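You operate a simulated robot arm through the tools that you are given. There is no shell and no other tool.

You are at the controls of a simulated two-armed robot. One attempt, no reset.

JOB
Drain the flush block against frost and put the brown jet back in its rack.
Fine: shut the blue water knob first, leave the orange drain knob open, and let the sight glass empty.

It is judged by the outcome, as a careful person would: the job done as asked, and still so three seconds after it is handed in. It fails if anything else is knocked over, pushed out of place, dropped, spilled or broken.

ROBOT AND FRAMES
Two 6-joint arms with two-finger parallel grippers on one trunk that stands fixed in place. Base frame: the origin is at the foot of the trunk, x ahead of it, y to its left, z up. Lengths are in mm, angles in degrees, forces in N, time in s.
The left shoulder is at [50, 170, 1321], the right one opposite. Each reaches about 1092 mm from its shoulder. Payload 1.57 kg a hand.
Tool frame (each hand has its own): the origin (TCP) lies between the finger pads and is the grasp point; the fingertips stand 30 mm ahead of it; z points along the fingers, y is the line along which they close. Largest opening 80 mm; finger width 17, thickness 12; the body of the gripper, 40 by 82 mm, starts 80 mm behind the TCP.
Orientation is that of the tool frame in the base frame, as [roll, pitch, yaw] about the fixed x, y, z axes, in that order (R = Rz(yaw) Ry(pitch) Rx(roll)). With the fingers straight down and closing along the base's y, the tool's x points along the base's -x, its y along +y and its z along -z.

CONTROLS
- The arms move only by the tool servo_tool. It takes "left_deltas", "right_deltas" or both (then of equal length, played together; a hand with none holds still); each is a list that holds one entry, the list of rows, each a list of 6 numbers: the shift along the tool's x, y, z in mm, then the turn, a rotation vector about the tool's x, y, z in degrees. In form: [[[x, y, z, rx, ry, rz], ...]]. A call has 1 to 20 rows; each row shifts and turns the commanded pose from where the row before left it, along the tool's axes as they then stand. "left_claw" and "right_claw" are, for a hand that has rows, the gripper command, from -1 (shut) to 1 (fully open), values between in proportion, set as the call begins (left out, the last holds). Each row takes 0.2 s and may step no farther than 50 mm and 8.6 degrees from the row before; otherwise, or with a gripper value out of range, the whole call is refused. A pose out of reach is approached as far as the arm can. The call stops where the force on the tool passes 40 N (or 10 N more than at its start, if that is more) or the arm is blocked; 0.2 s more then pass. The fingers move at their own pace (about 72 mm/s each) and stop on an object; they squeeze with about 35 N. The grip force told is the motor's: it shows also when the fingers shut on nothing. Time passes only in rows, and 0.2 s behind the last, so rows that do not move let the fingers close. It gives the time, the measured TCP pose, the force on the tool (base axes), the opening and the grip force at its end, in the units of the frame above (readings bear some noise), with the torque about the TCP (base axes, N m) and any sound that the robot's microphone picked up, and new pictures: "pictures" is both (left out), scene, wrist or none (wrist: the cameras of the hands that moved).
- Cameras (640 x 400 px; columns grow to the right, rows downward): "scene" is now at [37.9, -8.7, 1891.4]; the picture's right is [-0.10, -1.00, 0.00], its down [-0.73, 0.07, -0.68] and it looks along [0.67, -0.07, -0.73] (base axes); focal length 330 px, centre (320, 200). "left" rides on the left gripper at [72, 7, -122] in its tool frame; the picture's right is [-0.09, 1.00, 0.00], its down [-0.84, -0.08, -0.54] and it looks along [-0.54, -0.05, 0.84] (tool axes); focal length 238 px, centre (320, 200). "right" rides on the right gripper at [72, -7, -122] in its tool frame; the picture's right is [0.09, 1.00, 0.00], its down [-0.84, 0.08, -0.54] and it looks along [-0.54, 0.05, 0.84] (tool axes); focal length 238 px, centre (320, 200). There is no depth. A picture from a camera that has moved, and an enlarged one, comes with that camera's place and axes in the base frame and with its lens.
- move_column(by): slides the trunk up (or, below 0, down) by that many mm; the arms and the scene camera ride with it, the base frame stays. It gives what a move gives, with no picture.
- turn_head(pan, tilt): turns the head with the scene camera to pan (to the left, within 86 degrees either way) and tilt (down, from -29 to 69), counted from straight ahead of the robot. It gives what a move gives, and a new picture of the scene camera.
- close_up(camera, box): a new picture of the part [left, top, right, bottom] of that camera's present view, enlarged. The clock stands still meanwhile.
- finish_job(): hands the job in; it is judged then, once.

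Nothing tells you positions but the pictures and the camera data. Unless the task says otherwise, let go and move clear before handing in.

The tools are called after ">>>" by a JSON object that holds its "name" and its "arguments". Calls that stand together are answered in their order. servo_tool: Moves the arms, as the interface text tells. Its arguments: {"type":"object","properties":{"left_deltas":{"type":"array","items":{"type":"array","items":{"type":"array","items":{"type":"number"}}}},"left_claw":{"type":"number"},"right_deltas":{"type":"array","items":{"type":"array","items":{"type":"array","items":{"type":"number"}}}},"right_claw":{"type":"number"},"pictures":{"type":"string","enum":["both","scene","wrist","none"]}},"required":[]} The other tools are called the same way: move_column (by) slides the trunk up or down; turn_head (pan, tilt) turns the head that bears the scene camera; close_up (camera, box) takes an enlarged picture of a part of a camera's view; finish_job () hands the job in.

At the start:

```text
t: 0.0
left_position: [702.5, 51.1, 1210.7]
left_orientation: [180.0, -0.1, -180.0]
left_force: [-0.5, -0.1, 0.6]
left_ft_torque: [0.0, -0.01, 0.04]
left_gripper_width: 79.9
left_grasp_force: 0.0
right_position: [634.7, -468.2, 1211.8]
right_orientation: [179.9, 0.0, -180.0]
right_force: [-0.6, 0.0, 0.4]
right_ft_torque: [-0.01, 0.01, -0.03]
right_gripper_width: 80.1
right_grasp_force: 0.1
trunk travel left (down, up): [-936.0, 34.0]
head pan, tilt: [-5.7, 47.3]
```

scene: 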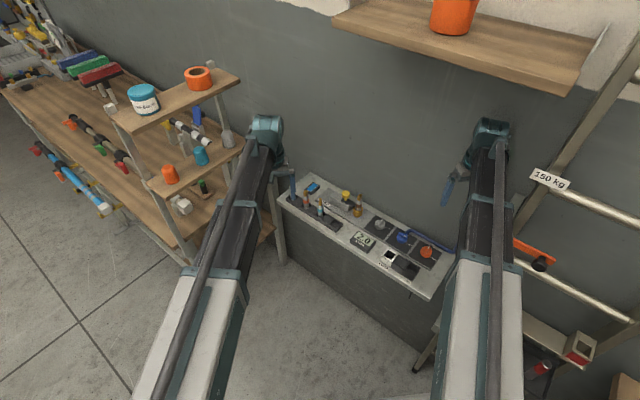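
right: 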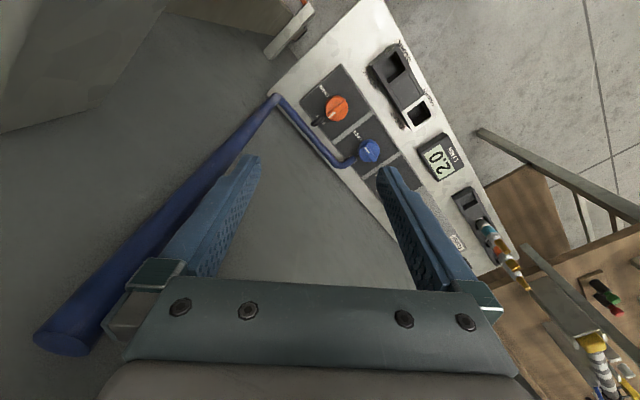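
left: 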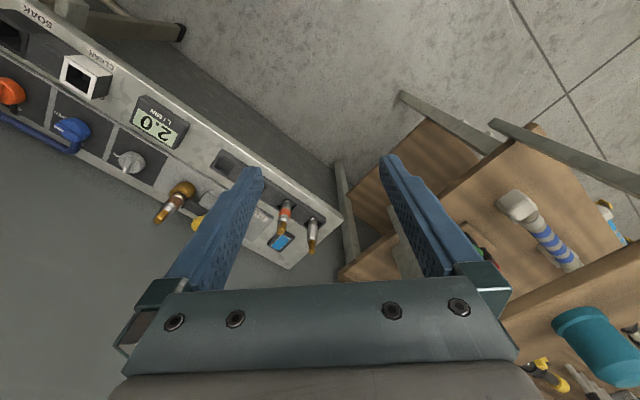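

I see a narrow bench with a flush block (blue and orange knobs, a brown jet, a display reading 2.0) between the two arms. I'll take enlarged views before moving anything.

>>> {"name": "close_up", "arguments": {"camera": "scene", "box": [270, 160, 470, 300]}}

>>> {"name": "close_up", "arguments": {"camera": "left", "box": [0, 0, 350, 270]}}

>>> {"name": "close_up", "arguments": {"camera": "right", "box": [250, 0, 550, 300]}}

```text
2.86 times, centred on (370, 230) of scene
camera zoom: at [37.9, -8.7, 1891.4], right [-0.1, -1.0, 0.0], down [-0.73, 0.07, -0.68], along [0.67, -0.07, -0.73], focal length 943 px, centre (177, 114)
```

zoom: 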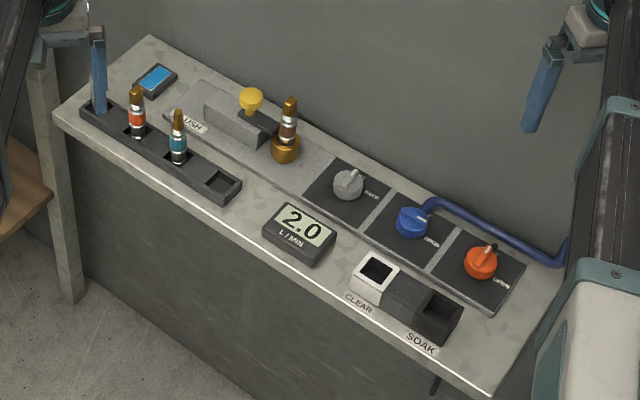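

```text
1.48 times, centred on (175, 135) of left
camera zoom: at [632.3, 56.6, 1334.5], right [0.09, 1.0, 0.0], down [0.84, -0.08, 0.54], along [0.54, -0.05, -0.84], focal length 353 px, centre (535, 296)
```

zoom: 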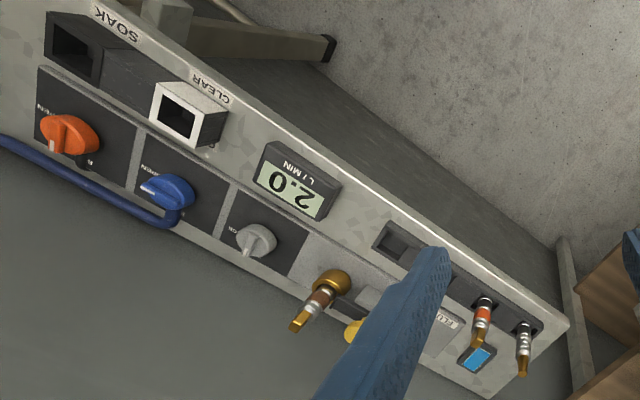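

```text
1.33 times, centred on (400, 150) of right
camera zoom: at [562.8, -476.0, 1334.4], right [-0.09, 1.0, 0.0], down [0.84, 0.08, 0.54], along [0.54, 0.05, -0.84], focal length 318 px, centre (213, 267)
```

zoom: 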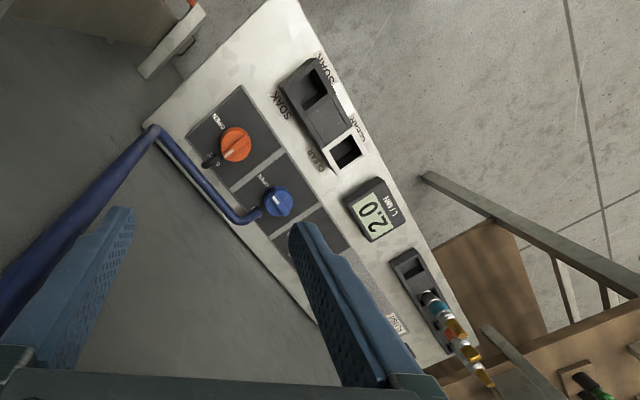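

The blue knob looks to be near [712, -382, 921] and the orange one near [645, -451, 921]. The jet is near [852, -244] and the empty rack slot near [814, -151]. I'll zoom in tightly to read the knobs, labels and sight glass.

>>> {"name": "close_up", "arguments": {"camera": "scene", "box": [365, 205, 445, 265]}}

>>> {"name": "close_up", "arguments": {"camera": "scene", "box": [280, 170, 390, 240]}}

>>> {"name": "close_up", "arguments": {"camera": "left", "box": [0, 60, 160, 190]}}

>>> {"name": "close_up", "arguments": {"camera": "right", "box": [295, 60, 405, 180]}}

>>> {"name": "close_up", "arguments": {"camera": "left", "box": [140, 140, 350, 270]}}

```text
6.67 times, centred on (405, 235) of scene
camera zoom: at [37.9, -8.7, 1891.4], right [-0.1, -1.0, 0.0], down [-0.73, 0.07, -0.68], along [0.67, -0.07, -0.73], focal length 2200 px, centre (-247, -33)
```

zoom: 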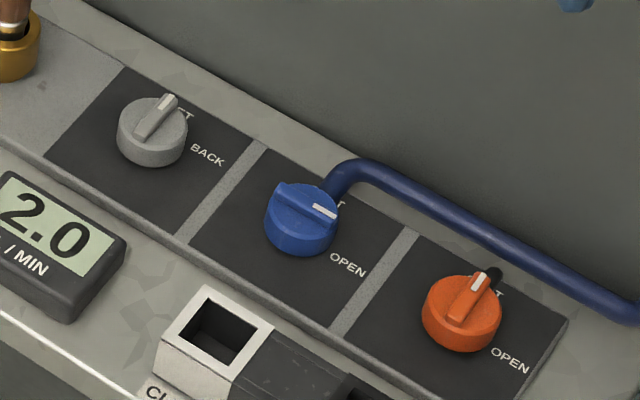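

```text
5.71 times, centred on (335, 205) of scene
camera zoom: at [37.9, -8.7, 1891.4], right [-0.1, -1.0, 0.0], down [-0.73, 0.07, -0.68], along [0.67, -0.07, -0.73], focal length 1886 px, centre (234, 171)
```

zoom: 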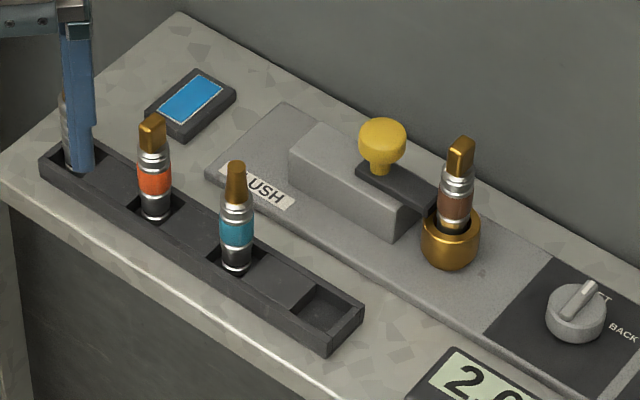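

```text
3.08 times, centred on (80, 125) of left
camera zoom: at [632.3, 56.6, 1334.5], right [0.09, 1.0, 0.0], down [0.84, -0.08, 0.54], along [0.54, -0.05, -0.84], focal length 733 px, centre (1058, 431)
```

zoom: 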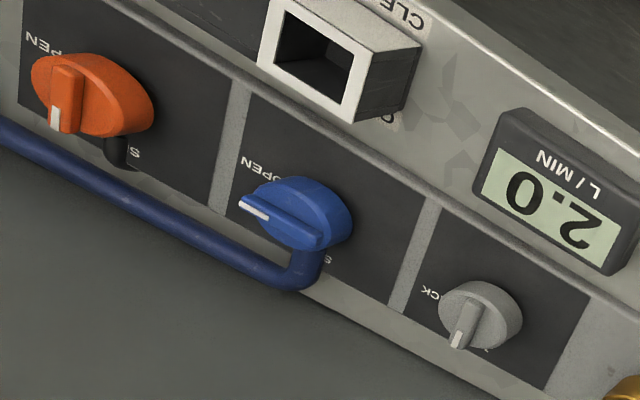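

```text
3.33 times, centred on (350, 120) of right
camera zoom: at [562.8, -476.0, 1334.4], right [-0.09, 1.0, 0.0], down [0.84, 0.08, 0.54], along [0.54, 0.05, -0.84], focal length 794 px, centre (220, 467)
```

zoom: 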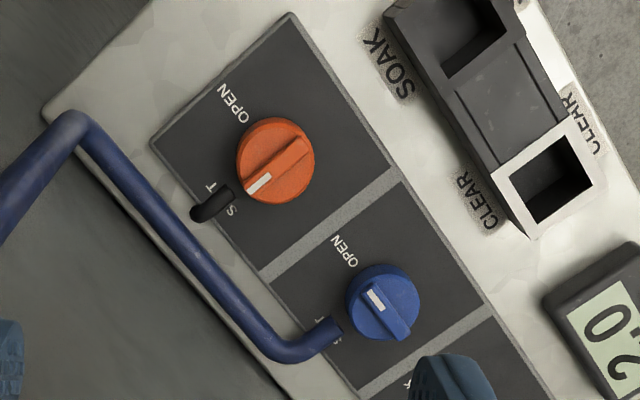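

```text
3.05 times, centred on (245, 205) of left
camera zoom: at [632.3, 56.6, 1334.5], right [0.09, 1.0, 0.0], down [0.84, -0.08, 0.54], along [0.54, -0.05, -0.84], focal length 726 px, centre (549, 185)
```

zoom: 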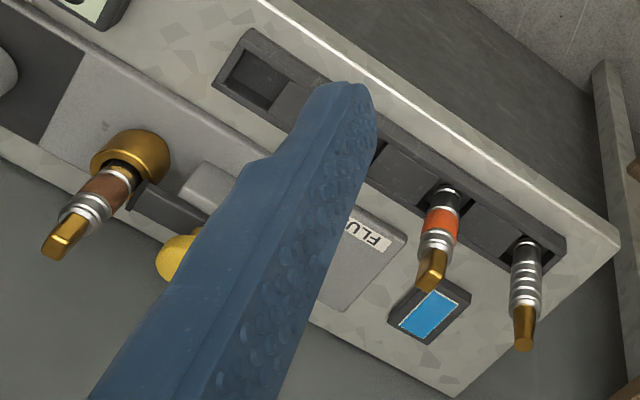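

The marks show blue at OPEN (pointing right along the bench) and orange at SHUT (pointing toward the wall). The yellow knob on a black tongue by the brass socket may be a latch holding the jet. I'll bring the right hand high over the blue knob, turned 45° to match the bench.

>>> {"name": "servo_tool", "arguments": {"right_deltas": [[[-26, 29, 20, 0, 0, 0], [-26, 29, 20, 0, 0, 0], [-25, 28, 20, 0, 0, 0], [0, 0, 0, 0, 0, -7.5], [0, 0, 0, 0, 0, -7.5], [0, 0, 0, 0, 0, -7.5], [0, 0, 0, 0, 0, -7.5], [0, 0, 0, 0, 0, -7.5], [0, 0, 0, 0, 0, -7.5], [0, 0, 0, 0, 0, 0]]], "pictures": "both"}}

```text
t: 2.2
left_position: [703.8, 49.4, 1211.6]
left_orientation: [180.0, 0.0, 179.9]
left_force: [-0.1, 0.3, 0.4]
left_ft_torque: [-0.02, 0.01, -0.03]
left_gripper_width: 79.7
left_grasp_force: 0.1
right_position: [711.6, -381.7, 1211.0]
right_orientation: [179.9, 0.0, -134.9]
right_force: [-0.2, 0.8, -0.1]
right_ft_torque: [0.01, -0.04, 0.01]
right_gripper_width: 80.0
right_grasp_force: 0.0
right hand out of reach, approached as far as the arm can: row 1, 2, 3
trunk travel left (down, up): [-936.0, 34.0]
head pan, tilt: [-5.7, 47.3]
camera scene: at [37.9, -8.7, 1891.4], right [-0.1, -1.0, 0.0], down [-0.73, 0.07, -0.68], along [0.67, -0.07, -0.73], focal length 330 px, centre (320, 200)
camera right: at [665.3, -439.0, 1334.4], right [-0.77, 0.64, 0.0], down [0.54, 0.65, 0.54], along [0.35, 0.42, -0.84], focal length 238 px, centre (320, 200)
```

scene: 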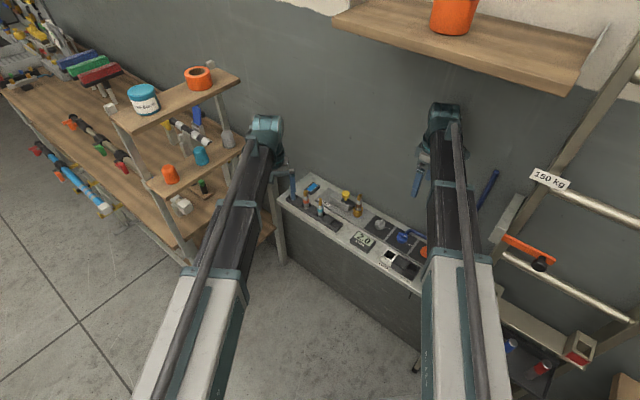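
right: 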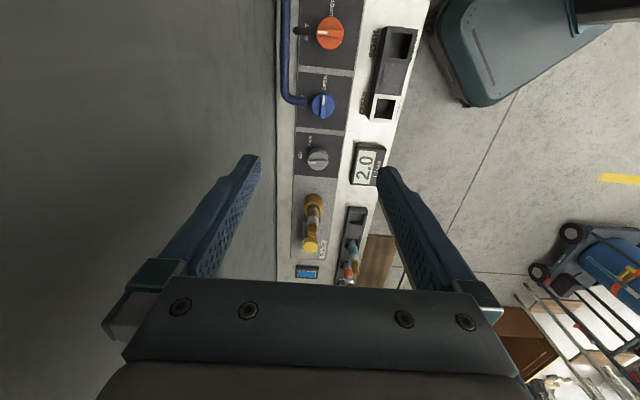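

The hand reached its x and y but wouldn't go below z≈1211, so the trunk probably has to come down for the lower work. I'll test a small downward move, and lift the left hand a little to keep it clear of the shelf and bench if the trunk lowers.

>>> {"name": "servo_tool", "arguments": {"right_deltas": [[[0, 0, 20, 0, 0, 0], [0, 0, 20, 0, 0, 0]]], "left_deltas": [[[0, 0, -40, 0, 0, 0], [0, 0, -40, 0, 0, 0]]], "pictures": "none"}}

```text
t: 2.8
left_position: [704.8, 50.5, 1211.2]
left_orientation: [-179.9, 0.0, 179.9]
left_force: [0.7, 0.8, 0.5]
left_ft_torque: [-0.03, -0.01, 0.01]
left_gripper_width: 80.1
left_grasp_force: 0.0
left hand out of reach, approached as far as the arm can: row 1, 2
right_position: [711.4, -381.2, 1211.5]
right_orientation: [180.0, 0.0, -134.9]
right_force: [0.3, -0.2, 0.5]
right_ft_torque: [0.0, 0.02, 0.03]
right_gripper_width: 79.9
right_grasp_force: 0.0
right hand out of reach, approached as far as the arm can: row 1, 2
trunk travel left (down, up): [-936.0, 34.0]
head pan, tilt: [-5.7, 47.3]
```

Neither hand can move vertically by itself, so height is set by the trunk column and the arms work horizontally. I'll pull the left hand straight back toward its shoulder, into free space, so that lowering the trunk is safe and the rack can be seen.

>>> {"name": "servo_tool", "arguments": {"left_deltas": [[[40, 7, 0, 0, 0, 0], [40, 7, 0, 0, 0, 0], [40, 7, 0, 0, 0, 0], [0, 0, 0, 0, 0, 0]]], "pictures": "both"}}

>>> {"name": "close_up", "arguments": {"camera": "right", "box": [270, 0, 430, 180]}}

>>> {"name": "close_up", "arguments": {"camera": "right", "box": [270, 130, 410, 290]}}

>>> {"name": "close_up", "arguments": {"camera": "scene", "box": [270, 160, 420, 270]}}

```text
t: 3.8
left_position: [583.2, 70.7, 1211.3]
left_orientation: [-180.0, 0.0, 180.0]
left_force: [-0.5, 0.2, -0.9]
left_ft_torque: [0.02, 0.0, -0.02]
left_gripper_width: 80.2
left_grasp_force: 0.1
right_position: [712.7, -381.9, 1210.1]
right_orientation: [-180.0, 0.1, -135.0]
right_force: [0.5, 0.1, 0.1]
right_ft_torque: [0.03, 0.01, 0.0]
right_gripper_width: 80.1
right_grasp_force: 0.0
trunk travel left (down, up): [-936.0, 34.0]
head pan, tilt: [-5.7, 47.3]
camera scene: at [39.0, -8.9, 1891.4], right [-0.1, -1.0, 0.0], down [-0.73, 0.07, -0.68], along [0.67, -0.07, -0.74], focal length 330 px, centre (320, 200)
camera left: at [511.7, 76.9, 1334.2], right [0.09, 1.0, 0.0], down [0.84, -0.08, 0.54], along [0.54, -0.05, -0.84], focal length 238 px, centre (320, 200)
```

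scene: 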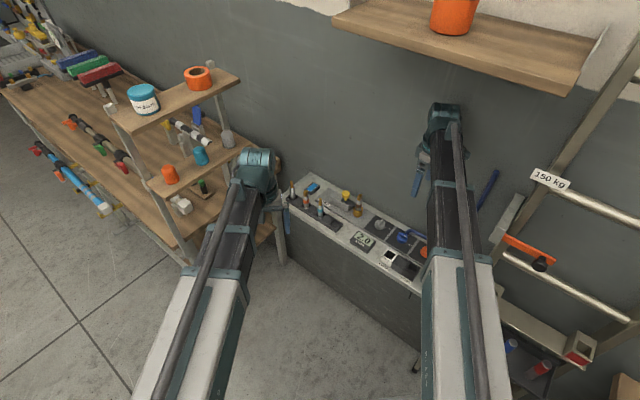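
left: 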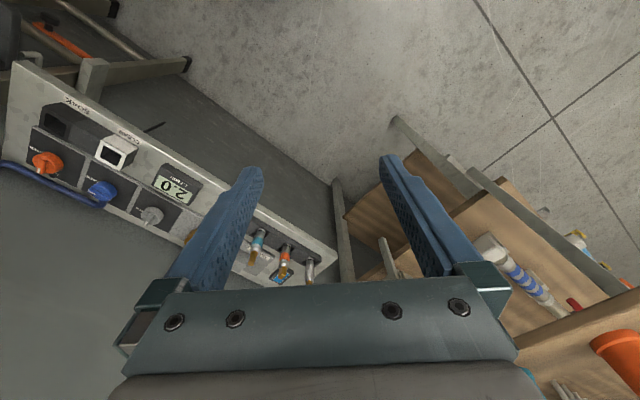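

```text
2.22 times, centred on (350, 90) of right
camera zoom: at [666.1, -439.1, 1333.9], right [-0.77, 0.64, 0.0], down [0.54, 0.65, 0.54], along [0.35, 0.42, -0.84], focal length 530 px, centre (253, 444)
```

zoom: 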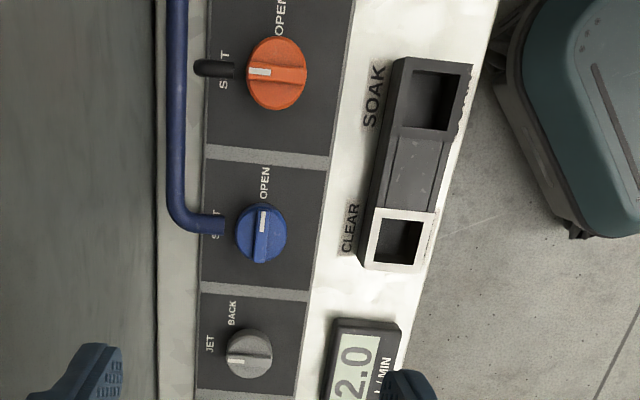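

```text
2.50 times, centred on (340, 210) of right
camera zoom: at [666.1, -439.1, 1333.9], right [-0.77, 0.64, 0.0], down [0.54, 0.65, 0.54], along [0.35, 0.42, -0.84], focal length 596 px, centre (270, 175)
```

zoom: 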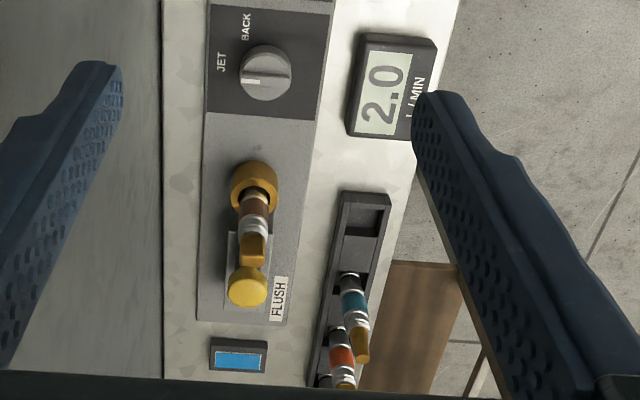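

```text
3.64 times, centred on (345, 215) of scene
camera zoom: at [39.0, -8.9, 1891.4], right [-0.1, -1.0, 0.0], down [-0.73, 0.07, -0.68], along [0.67, -0.07, -0.74], focal length 1200 px, centre (229, 146)
```

zoom: 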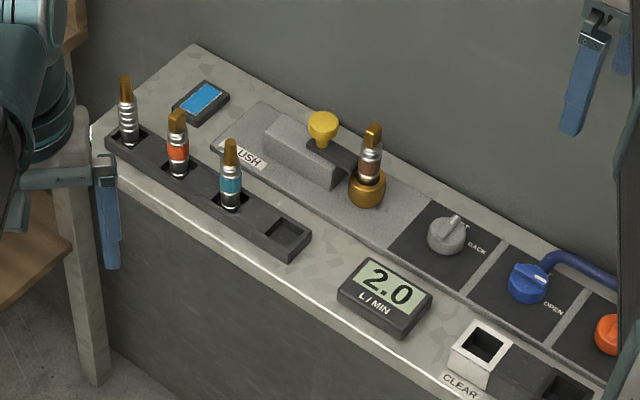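

The gray knob reads JET/BACK and should stay as it is. The sight glass is full (blue). I'll lower the trunk a first step, to a height still well above everything, and look at the jet and yellow latch from closer.

>>> {"name": "move_column", "arguments": {"by": -120}}

>>> {"name": "close_up", "arguments": {"camera": "right", "box": [240, 0, 440, 270]}}

>>> {"name": "close_up", "arguments": {"camera": "scene", "box": [270, 130, 430, 250]}}

>>> {"name": "close_up", "arguments": {"camera": "left", "box": [0, 0, 640, 400]}}

```text
t: 5.3
left_position: [582.2, 71.3, 1090.9]
left_orientation: [-179.9, 0.0, 180.0]
left_force: [0.7, -0.5, 0.7]
left_ft_torque: [-0.01, 0.0, -0.01]
left_gripper_width: 80.0
left_grasp_force: 0.0
right_position: [711.2, -382.6, 1091.7]
right_orientation: [179.9, 0.1, -135.0]
right_force: [-0.2, 0.5, -0.2]
right_ft_torque: [-0.01, 0.01, -0.02]
right_gripper_width: 80.0
right_grasp_force: 0.2
trunk travel left (down, up): [-816.0, 154.0]
head pan, tilt: [-5.7, 47.3]
```

```text
1.48 times, centred on (340, 135) of right
camera zoom: at [665.1, -438.9, 1214.5], right [-0.77, 0.64, 0.0], down [0.54, 0.65, 0.54], along [0.35, 0.42, -0.84], focal length 353 px, centre (290, 296)
```

zoom: 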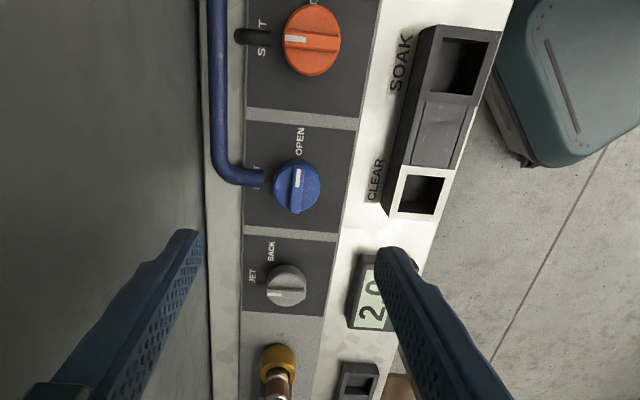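

```text
3.33 times, centred on (350, 190) of scene
camera zoom: at [37.7, -8.6, 1771.5], right [-0.1, -1.0, 0.0], down [-0.73, 0.07, -0.68], along [0.67, -0.07, -0.73], focal length 1100 px, centre (220, 233)
```

zoom: 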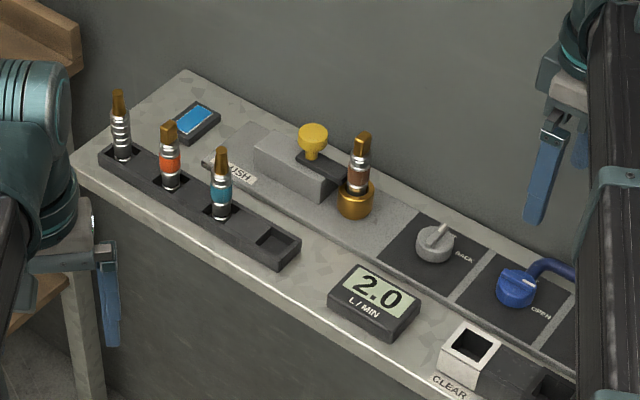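

```text
1.00 times, centred on (320, 200) of left (not enlarged: the box is as wide or as high as the picture)
camera zoom: at [510.8, 77.2, 1214.6], right [0.09, 1.0, 0.0], down [0.84, -0.08, 0.54], along [0.54, -0.05, -0.84], focal length 238 px, centre (320, 200)
```

zoom: 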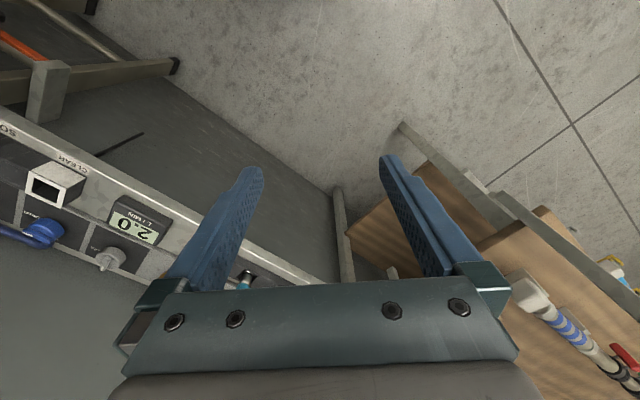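

The right hand is over the knobs at z≈1092 with everything still well below it. I'll take high-zoom pictures of the blue knob from both cameras to pin down its height and centre.

>>> {"name": "close_up", "arguments": {"camera": "scene", "box": [400, 190, 448, 220]}}

>>> {"name": "close_up", "arguments": {"camera": "right", "box": [290, 60, 386, 120]}}

>>> {"name": "close_up", "arguments": {"camera": "left", "box": [0, 150, 160, 250]}}

>>> {"name": "close_up", "arguments": {"camera": "scene", "box": [325, 150, 389, 190]}}

```text
13.33 times, centred on (424, 205) of scene
camera zoom: at [37.7, -8.6, 1771.5], right [-0.1, -1.0, 0.0], down [-0.73, 0.07, -0.68], along [0.67, -0.07, -0.73], focal length 4401 px, centre (-1067, 133)
```

zoom: 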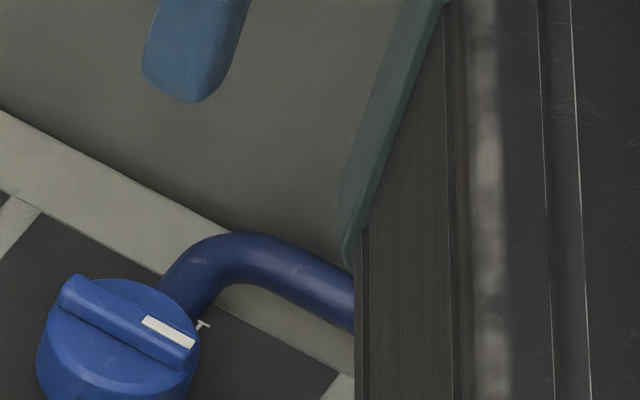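

```text
6.67 times, centred on (338, 90) of right
camera zoom: at [665.1, -438.9, 1214.5], right [-0.77, 0.64, 0.0], down [0.54, 0.65, 0.54], along [0.35, 0.42, -0.84], focal length 1589 px, centre (200, 933)
```

zoom: 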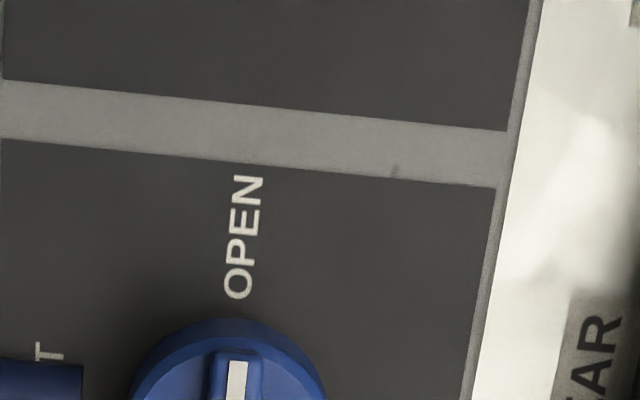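

```text
4.00 times, centred on (80, 200) of left
camera zoom: at [510.8, 77.2, 1214.6], right [0.09, 1.0, 0.0], down [0.84, -0.08, 0.54], along [0.54, -0.05, -0.84], focal length 953 px, centre (1280, 200)
```

zoom: 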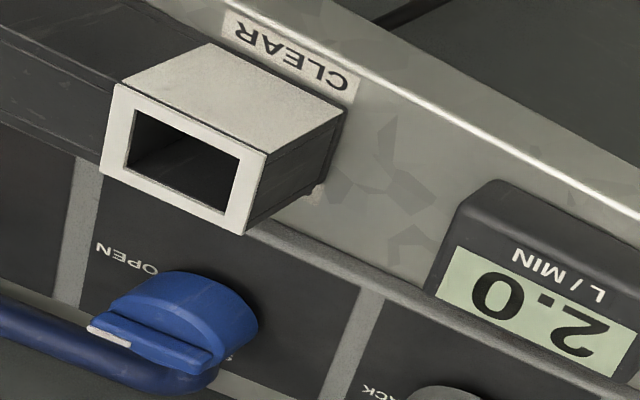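

```text
10.00 times, centred on (357, 170) of scene
camera zoom: at [37.7, -8.6, 1771.5], right [-0.1, -1.0, 0.0], down [-0.73, 0.07, -0.68], along [0.67, -0.07, -0.73], focal length 3300 px, centre (-50, 500)
```

zoom: 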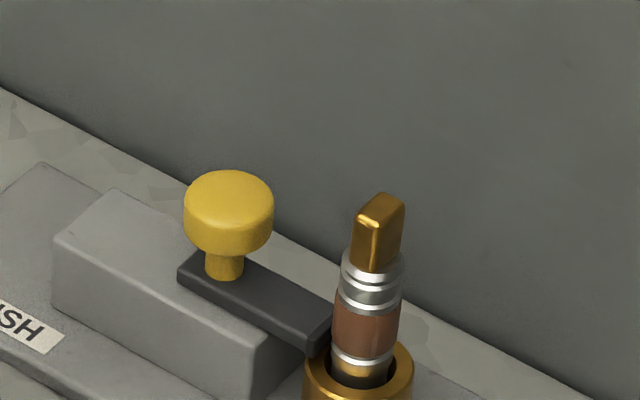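

The blue knob's bar top is at z≈941 with its centre near [712, -374]. The panel is near z 910 and the bar is about 8.5 mm wide, lined up with the tool's x. Before gripping I'll centre over it, narrow the fingers, and test the 90° wrist turn in the air.

>>> {"name": "servo_tool", "arguments": {"right_deltas": [[[-5.5, 5.5, 0, 0, 0, 0], [0, 0, 0, 0, 0, -7.5], [0, 0, 0, 0, 0, -7.5], [0, 0, 0, 0, 0, -7.5], [0, 0, 0, 0, 0, -7.5], [0, 0, 0, 0, 0, -7.5], [0, 0, 0, 0, 0, -7.5], [0, 0, 0, 0, 0, -7.5], [0, 0, 0, 0, 0, -7.5], [0, 0, 0, 0, 0, -7.5], [0, 0, 0, 0, 0, -7.5], [0, 0, 0, 0, 0, -7.5], [0, 0, 0, 0, 0, -7.5], [0, 0, 0, 0, 0, 0]]], "right_claw": -0.4, "pictures": "both"}}

```text
t: 7.3
left_position: [580.5, 73.2, 1092.3]
left_orientation: [-179.9, 0.0, 179.9]
left_force: [-0.5, -0.8, 0.2]
left_ft_torque: [-0.03, 0.04, -0.01]
left_gripper_width: 80.3
left_grasp_force: 0.0
right_position: [702.0, -369.9, 1092.5]
right_orientation: [179.6, 0.2, -78.1]
right_force: [-23.3, 9.4, 0.2]
right_ft_torque: [-1.18, -3.11, -1.67]
right_gripper_width: 23.9
right_grasp_force: 0.0
trunk travel left (down, up): [-816.0, 154.0]
head pan, tilt: [-5.7, 47.3]
stopped in row 9 (right hand): the force on the tool passed its limit at 51 N (the readings are from after the stop); the commanded pose is now the measured one
camera scene: at [34.7, -6.1, 1771.7], right [-0.1, -1.0, 0.0], down [-0.73, 0.07, -0.68], along [0.68, -0.07, -0.73], focal length 330 px, centre (320, 200)
camera right: at [723.8, -441.9, 1216.2], right [-0.96, -0.3, 0.01], down [-0.24, 0.8, 0.54], along [-0.17, 0.52, -0.84], focal length 238 px, centre (320, 200)
```

scene: 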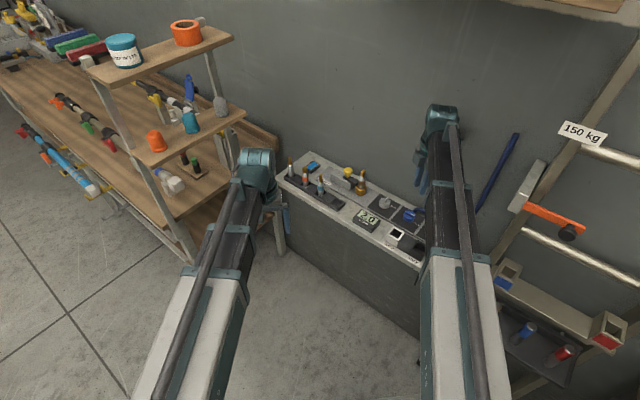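
right: 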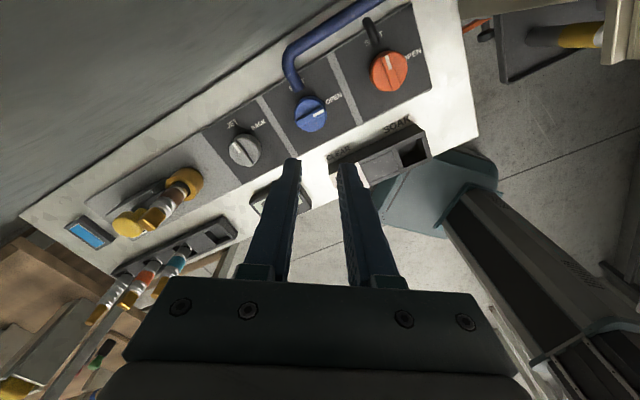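

The camera side of the gripper touched the wall about 75 mm behind the knobs, so the tool's x must never point at the wall. I'll back off from the wall and rotate the other way round. The turn of the blue knob then goes from tool x pointing left along the bench to pointing away from the wall.

>>> {"name": "servo_tool", "arguments": {"right_deltas": [[[-25, 16, 0, 0, 0, 0], [-25, 16, 0, 0, 0, 0], [0, 0, 0, 0, 0, 8.5], [0, 0, 0, 0, 0, 8.5], [0, 0, 0, 0, 0, 8.5], [0, 0, 0, 0, 0, 8.5], [0, 0, 0, 0, 0, 8.5], [0, 0, 0, 0, 0, 8.5], [0, 0, 0, 0, 0, 8.5], [0, 0, 0, 0, 0, 8.5], [0, 0, 0, 0, 0, 8.5], [0, 0, 0, 0, 0, 8.5], [0, 0, 0, 0, 0, 8.5], [0, 0, 0, 0, 0, 8.5], [0, 0, 0, 0, 0, 8.5], [0, 0, 0, 0, 0, 8.5], [0, 0, 0, 0, 0, 8.5], [0, 0, 0, 0, 0, 8.5], [0, 0, 0, 0, 0, 8.5], [0, 0, 0, 0, 0, 0]]], "pictures": "both"}}

```text
t: 11.5
left_position: [581.4, 70.3, 1090.8]
left_orientation: [-180.0, 0.1, -179.9]
left_force: [0.3, -0.9, -0.2]
left_ft_torque: [-0.01, 0.01, 0.0]
left_gripper_width: 80.1
left_grasp_force: 0.0
right_position: [665.8, -330.8, 1091.9]
right_orientation: [-179.9, -0.2, 137.6]
right_force: [0.0, -0.6, -0.7]
right_ft_torque: [-0.02, -0.02, 0.0]
right_gripper_width: 24.1
right_grasp_force: 0.0
trunk travel left (down, up): [-816.0, 154.0]
head pan, tilt: [-5.7, 47.3]
camera scene: at [37.9, -8.6, 1771.4], right [-0.1, -1.0, 0.0], down [-0.73, 0.07, -0.68], along [0.67, -0.07, -0.73], focal length 330 px, centre (320, 200)
camera right: at [607.8, -288.7, 1214.8], right [0.6, 0.8, 0.0], down [0.67, -0.51, 0.54], along [0.43, -0.33, -0.84], focal length 238 px, centre (320, 200)
```

scene: 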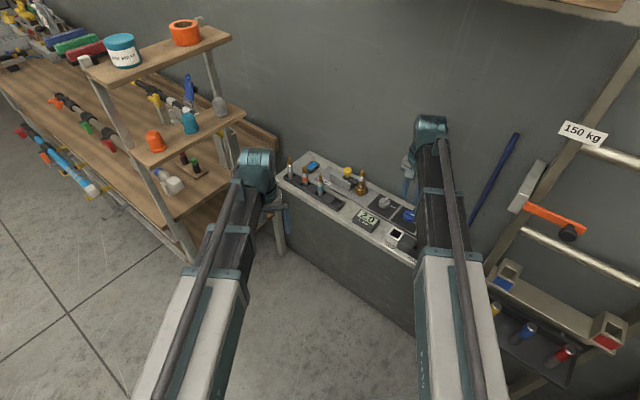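
right: 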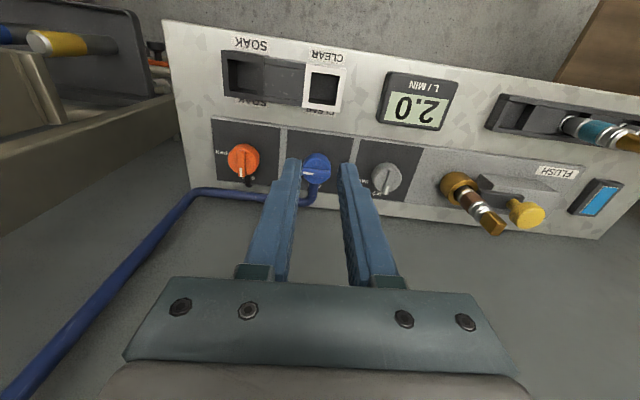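

The hand is clear of the wall and looks squarely at the block from in front. Close-ups of the latch, jet and rack from here will help later.

>>> {"name": "close_up", "arguments": {"camera": "right", "box": [420, 140, 640, 260]}}

>>> {"name": "close_up", "arguments": {"camera": "right", "box": [480, 80, 640, 180]}}

>>> {"name": "close_up", "arguments": {"camera": "right", "box": [200, 120, 360, 220]}}

```text
2.91 times, centred on (530, 200) of right
camera zoom: at [607.8, -288.7, 1214.8], right [0.6, 0.8, 0.0], down [0.67, -0.51, 0.54], along [0.43, -0.33, -0.84], focal length 693 px, centre (-291, 200)
```

zoom: 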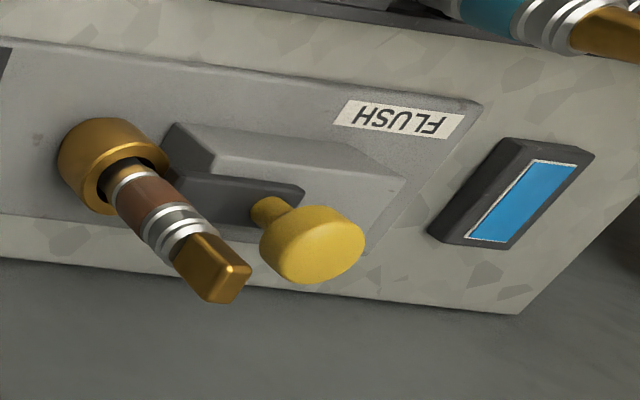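

```text
4.00 times, centred on (560, 130) of right
camera zoom: at [607.8, -288.7, 1214.8], right [0.6, 0.8, 0.0], down [0.67, -0.51, 0.54], along [0.43, -0.33, -0.84], focal length 953 px, centre (-640, 480)
```

zoom: 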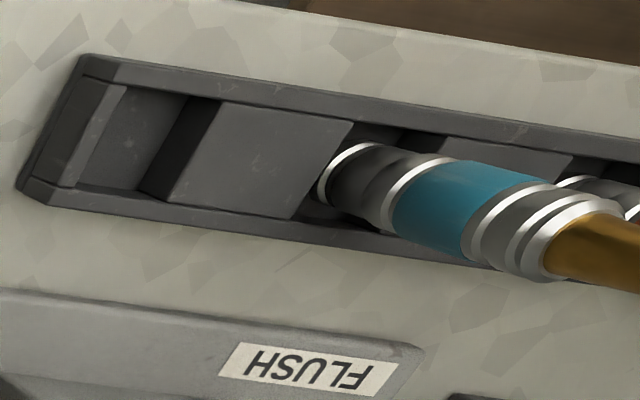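

```text
4.00 times, centred on (280, 170) of right
camera zoom: at [607.8, -288.7, 1214.8], right [0.6, 0.8, 0.0], down [0.67, -0.51, 0.54], along [0.43, -0.33, -0.84], focal length 953 px, centre (480, 320)
```

zoom: 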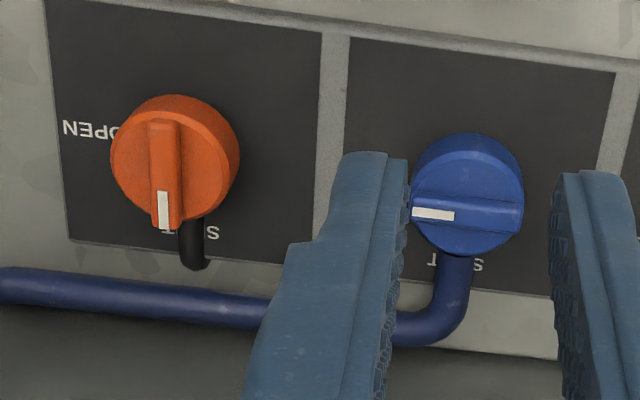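

The latch tongue lies on the housing with its tip beside the jet above the brass collar, like a slide bolt. I'll finish rotating so the tool's x points left along the bench (yaw 45), then centre over the blue knob.

>>> {"name": "servo_tool", "arguments": {"right_deltas": [[[0, 0, 0, 0, 0, 8.42], [0, 0, 0, 0, 0, 8.42], [0, 0, 0, 0, 0, 8.42], [0, 0, 0, 0, 0, 8.42], [0, 0, 0, 0, 0, 8.42], [0, 0, 0, 0, 0, 8.42], [0, 0, 0, 0, 0, 8.42], [0, 0, 0, 0, 0, 8.42], [0, 0, 0, 0, 0, 8.42], [0, 0, 0, 0, 0, 8.42], [0, 0, 0, 0, 0, 8.42], [0, 0, 0, 0, 0, 0]]], "pictures": "wrist"}}

```text
t: 14.1
left_position: [582.1, 71.7, 1090.2]
left_orientation: [-179.9, 0.0, 179.9]
left_force: [-0.5, -0.2, -0.2]
left_ft_torque: [0.03, 0.0, -0.02]
left_gripper_width: 80.1
left_grasp_force: 0.0
right_position: [664.8, -332.3, 1090.8]
right_orientation: [-179.7, 0.2, 44.9]
right_force: [0.2, -0.5, 1.2]
right_ft_torque: [0.01, -0.02, 0.04]
right_gripper_width: 24.2
right_grasp_force: 0.0
trunk travel left (down, up): [-816.0, 154.0]
head pan, tilt: [-5.7, 47.3]
camera right: at [711.2, -278.0, 1214.2], right [0.77, -0.64, -0.01], down [-0.53, -0.65, 0.54], along [-0.35, -0.41, -0.84], focal length 238 px, centre (320, 200)
```

right: 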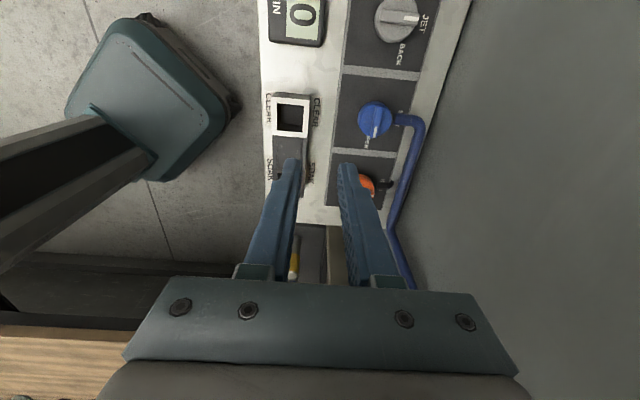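

The wrist reaches yaw 45 without trouble. I'm moving over the blue knob's centre.

>>> {"name": "servo_tool", "arguments": {"right_deltas": [[[1.6, 31.5, 0, 0, 0, 0], [1.6, 31.5, 0, 0, 0, 0], [0, 0, 0, 0, 0, 0]]], "pictures": "wrist"}}

>>> {"name": "close_up", "arguments": {"camera": "right", "box": [240, 40, 400, 140]}}

>>> {"name": "close_up", "arguments": {"camera": "scene", "box": [380, 180, 444, 220]}}

```text
t: 14.9
left_position: [581.8, 70.8, 1090.5]
left_orientation: [180.0, 0.1, -180.0]
left_force: [-0.2, 0.2, -0.8]
left_ft_torque: [-0.03, 0.04, -0.01]
left_gripper_width: 79.7
left_grasp_force: 0.0
right_position: [712.0, -374.8, 1091.8]
right_orientation: [-179.7, 0.2, 45.1]
right_force: [-0.3, -0.5, -0.9]
right_ft_torque: [-0.01, -0.01, 0.0]
right_gripper_width: 24.1
right_grasp_force: 0.1
trunk travel left (down, up): [-816.0, 154.0]
head pan, tilt: [-5.7, 47.3]
camera right: at [758.4, -321.1, 1214.4], right [0.77, -0.64, -0.01], down [-0.53, -0.65, 0.54], along [-0.35, -0.42, -0.84], focal length 238 px, centre (320, 200)
```

right: 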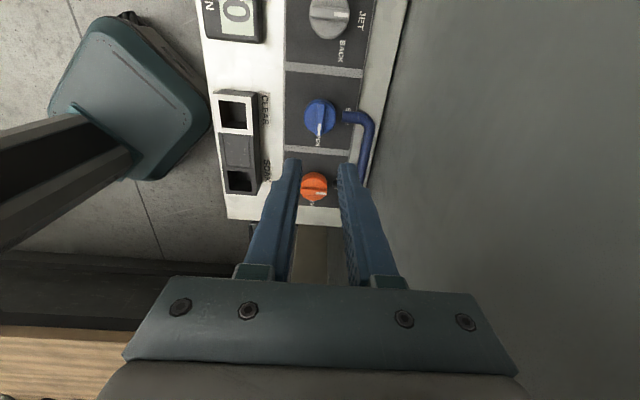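

```text
4.00 times, centred on (320, 90) of right
camera zoom: at [758.4, -321.1, 1214.4], right [0.77, -0.64, -0.01], down [-0.53, -0.65, 0.54], along [-0.35, -0.42, -0.84], focal length 953 px, centre (320, 640)
```

zoom: 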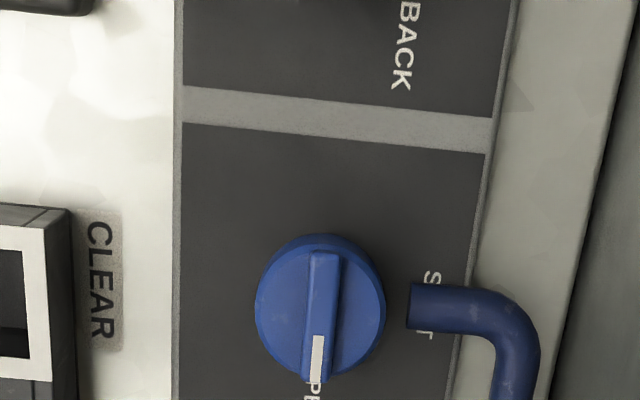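

```text
10.00 times, centred on (412, 200) of scene
camera zoom: at [37.6, -8.5, 1771.4], right [-0.1, -1.0, 0.0], down [-0.73, 0.07, -0.68], along [0.68, -0.07, -0.73], focal length 3300 px, centre (-600, 200)
```

zoom: 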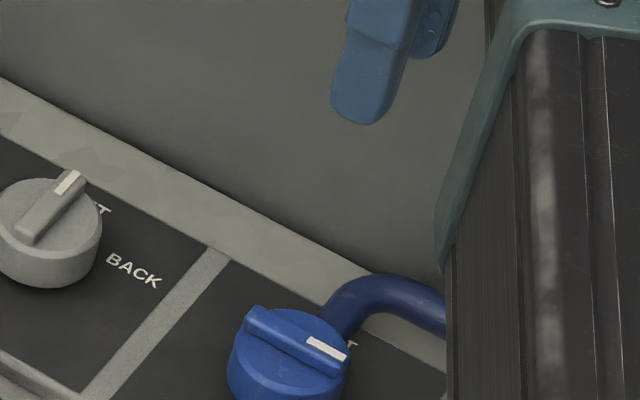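

The hand is centred over the knob to within a couple of millimetres. I'll nudge about 1 mm along the bench, lower until the fingertips are just above the bar, and look again.

>>> {"name": "servo_tool", "arguments": {"right_deltas": [[[1.3, 0, 0, 0, 0, 0], [0, 0, 0, 0, 0, 0]]], "pictures": "none"}}

>>> {"name": "move_column", "arguments": {"by": -105}}

>>> {"name": "close_up", "arguments": {"camera": "right", "box": [220, 80, 420, 220]}}

>>> {"name": "close_up", "arguments": {"camera": "scene", "box": [350, 90, 478, 170]}}

```text
t: 15.5
left_position: [582.8, 70.5, 1090.7]
left_orientation: [-180.0, -0.1, 179.9]
left_force: [-0.2, -0.2, 0.8]
left_ft_torque: [-0.02, 0.0, 0.0]
left_gripper_width: 79.9
left_grasp_force: 0.1
right_position: [712.9, -373.9, 1090.2]
right_orientation: [-179.7, 0.2, 44.9]
right_force: [-0.3, -0.5, -1.0]
right_ft_torque: [-0.01, -0.01, 0.01]
right_gripper_width: 24.1
right_grasp_force: 0.1
trunk travel left (down, up): [-816.0, 154.0]
head pan, tilt: [-5.7, 47.3]
```

```text
t: 16.9
left_position: [581.2, 70.5, 986.5]
left_orientation: [-180.0, 0.0, -180.0]
left_force: [0.1, -0.1, 0.3]
left_ft_torque: [-0.01, 0.01, 0.01]
left_gripper_width: 79.9
left_grasp_force: 0.1
right_position: [713.0, -374.1, 986.8]
right_orientation: [-179.7, 0.1, 45.0]
right_force: [0.0, 0.1, -0.3]
right_ft_torque: [0.01, 0.02, -0.04]
right_gripper_width: 24.1
right_grasp_force: 0.1
trunk travel left (down, up): [-711.0, 259.0]
head pan, tilt: [-5.7, 47.3]
```

```text
2.86 times, centred on (320, 150) of right
camera zoom: at [759.0, -319.9, 1109.4], right [0.77, -0.64, -0.01], down [-0.53, -0.65, 0.54], along [-0.35, -0.42, -0.84], focal length 681 px, centre (320, 343)
```

zoom: 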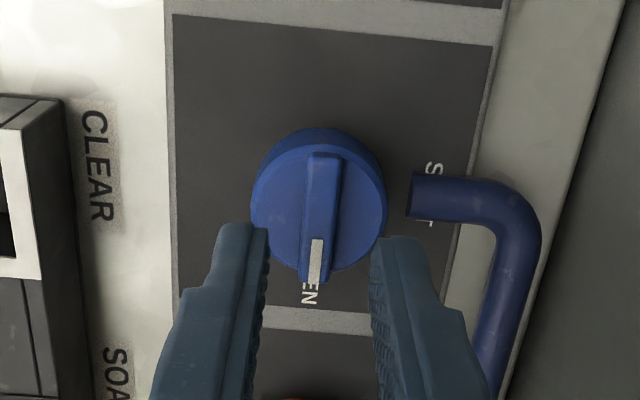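

```text
5.00 times, centred on (414, 130) of scene
camera zoom: at [37.7, -8.6, 1666.5], right [-0.1, -1.0, 0.0], down [-0.73, 0.07, -0.68], along [0.67, -0.07, -0.73], focal length 1650 px, centre (-150, 550)
```

zoom: 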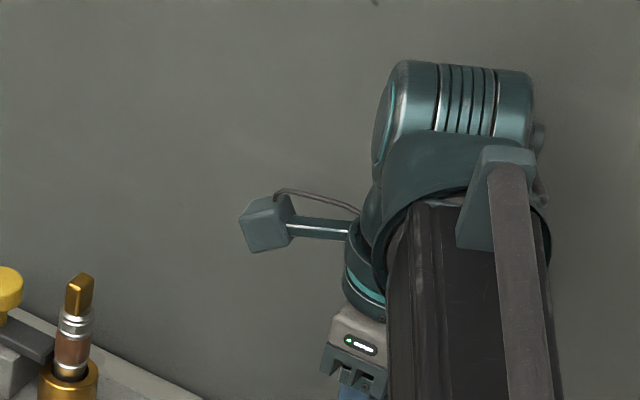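

The fingertips straddle the bar with about 15 mm to go. I'll shift 2 mm along the bar, lower 22 mm, and check before closing.

>>> {"name": "servo_tool", "arguments": {"right_deltas": [[[2, 0.4, 0, 0, 0, 0], [0, 0, 0, 0, 0, 0]]], "pictures": "none"}}

>>> {"name": "move_column", "arguments": {"by": -22}}

>>> {"name": "close_up", "arguments": {"camera": "right", "box": [220, 80, 420, 220]}}

```text
t: 17.5
left_position: [582.3, 70.4, 986.4]
left_orientation: [-180.0, 0.1, 179.9]
left_force: [0.4, 0.0, 0.6]
left_ft_torque: [0.0, 0.01, 0.02]
left_gripper_width: 79.9
left_grasp_force: 0.1
right_position: [714.2, -372.7, 986.1]
right_orientation: [-179.6, 0.2, 45.0]
right_force: [-0.3, -0.1, -0.4]
right_ft_torque: [-0.01, -0.01, -0.01]
right_gripper_width: 24.0
right_grasp_force: 0.0
trunk travel left (down, up): [-711.0, 259.0]
head pan, tilt: [-5.7, 47.3]
```

```text
t: 18.1
left_position: [582.7, 70.3, 964.2]
left_orientation: [-180.0, 0.0, -180.0]
left_force: [0.1, -0.6, 1.2]
left_ft_torque: [0.0, 0.02, 0.01]
left_gripper_width: 80.1
left_grasp_force: 0.1
right_position: [714.2, -372.6, 963.4]
right_orientation: [-179.6, 0.2, 45.0]
right_force: [0.1, 0.0, -0.5]
right_ft_torque: [0.01, 0.03, 0.01]
right_gripper_width: 23.6
right_grasp_force: 0.1
trunk travel left (down, up): [-689.0, 281.0]
head pan, tilt: [-5.7, 47.3]
```

```text
2.86 times, centred on (320, 150) of right
camera zoom: at [760.4, -318.4, 1087.1], right [0.77, -0.64, -0.01], down [-0.53, -0.65, 0.54], along [-0.35, -0.42, -0.84], focal length 681 px, centre (320, 343)
```

zoom: 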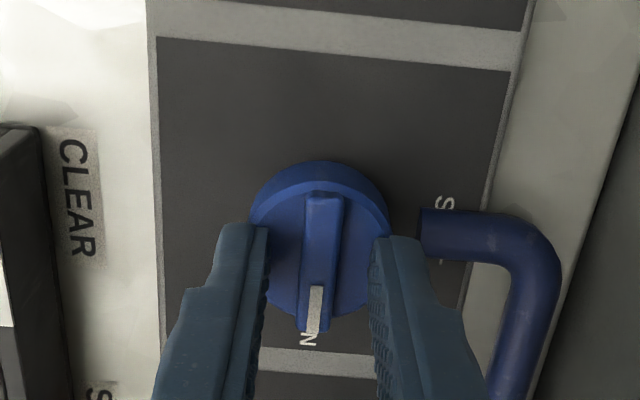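

The fingers straddle the bar with no contact force. I'll close on it and check that the opening stops near the bar's width.

>>> {"name": "servo_tool", "arguments": {"right_deltas": [[[0, 0, 0, 0, 0, 0], [0, 0, 0, 0, 0, 0], [0, 0, 0, 0, 0, 0]]], "right_claw": -1, "pictures": "wrist"}}

```text
t: 18.9
left_position: [582.1, 71.2, 964.4]
left_orientation: [179.9, 0.0, 180.0]
left_force: [-0.3, 0.3, -0.2]
left_ft_torque: [-0.02, -0.02, 0.02]
left_gripper_width: 79.9
left_grasp_force: 0.0
right_position: [714.3, -372.2, 964.1]
right_orientation: [-179.7, 0.1, 45.0]
right_force: [-2.4, 2.3, -2.7]
right_ft_torque: [0.03, 0.01, 0.0]
right_gripper_width: 9.3
right_grasp_force: 27.7
trunk travel left (down, up): [-689.0, 281.0]
head pan, tilt: [-5.7, 47.3]
camera right: at [760.2, -318.2, 1087.2], right [0.77, -0.64, -0.01], down [-0.53, -0.65, 0.54], along [-0.35, -0.42, -0.84], focal length 238 px, centre (320, 200)
```

right: 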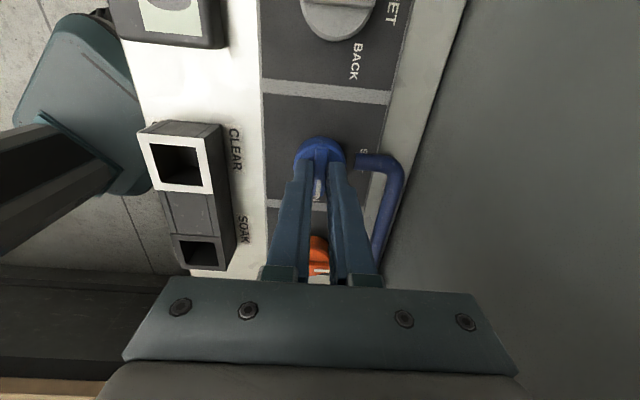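

The grip on the blue bar is solid (9.3 mm). I'll turn it counter-clockwise seen from above toward SHUT, half way first.

>>> {"name": "servo_tool", "arguments": {"right_deltas": [[[0, 0, 0, 0, 0, -7.5], [0, 0, 0, 0, 0, -7.5], [0, 0, 0, 0, 0, -7.5], [0, 0, 0, 0, 0, -7.5], [0, 0, 0, 0, 0, -7.5], [0, 0, 0, 0, 0, -7.5], [0, 0, 0, 0, 0, 0]]], "pictures": "wrist"}}

```text
t: 20.5
left_position: [581.9, 70.6, 963.6]
left_orientation: [180.0, 0.0, 180.0]
left_force: [0.2, -0.9, -0.1]
left_ft_torque: [0.03, 0.02, -0.02]
left_gripper_width: 80.0
left_grasp_force: 0.1
right_position: [713.3, -372.2, 965.0]
right_orientation: [-179.5, -0.2, 90.1]
right_force: [-13.6, 7.8, -14.3]
right_ft_torque: [-0.27, 0.26, 0.0]
right_gripper_width: 8.9
right_grasp_force: 27.1
trunk travel left (down, up): [-689.0, 281.0]
head pan, tilt: [-5.7, 47.3]
camera right: at [706.6, -301.6, 1087.6], right [1.0, 0.09, -0.01], down [0.08, -0.84, 0.54], along [0.05, -0.54, -0.84], focal length 238 px, centre (320, 200)
```

right: 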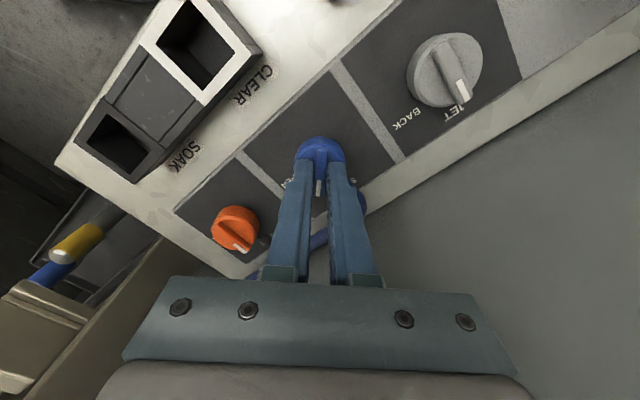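

The knob is halfway round and the force shows I'm about a millimetre off its axis. I'll ease the position a little and continue the turn.

>>> {"name": "servo_tool", "arguments": {"right_deltas": [[[0.5, -1.2, 0, 0, 0, 0], [0, 0, 0, 0, 0, -7.5], [0, 0, 0, 0, 0, -7.5], [0, 0, 0, 0, 0, 0]]], "pictures": "none"}}

```text
t: 21.5
left_position: [583.4, 70.5, 964.2]
left_orientation: [180.0, 0.0, -180.0]
left_force: [-0.1, 0.6, 0.7]
left_ft_torque: [-0.01, 0.0, 0.01]
left_gripper_width: 79.8
left_grasp_force: 0.1
right_position: [713.2, -371.4, 964.6]
right_orientation: [-179.7, -0.2, 105.2]
right_force: [-9.4, 7.2, -10.0]
right_ft_torque: [-0.45, 0.04, 0.0]
right_gripper_width: 9.1
right_grasp_force: 27.3
trunk travel left (down, up): [-689.0, 281.0]
head pan, tilt: [-5.7, 47.3]
```

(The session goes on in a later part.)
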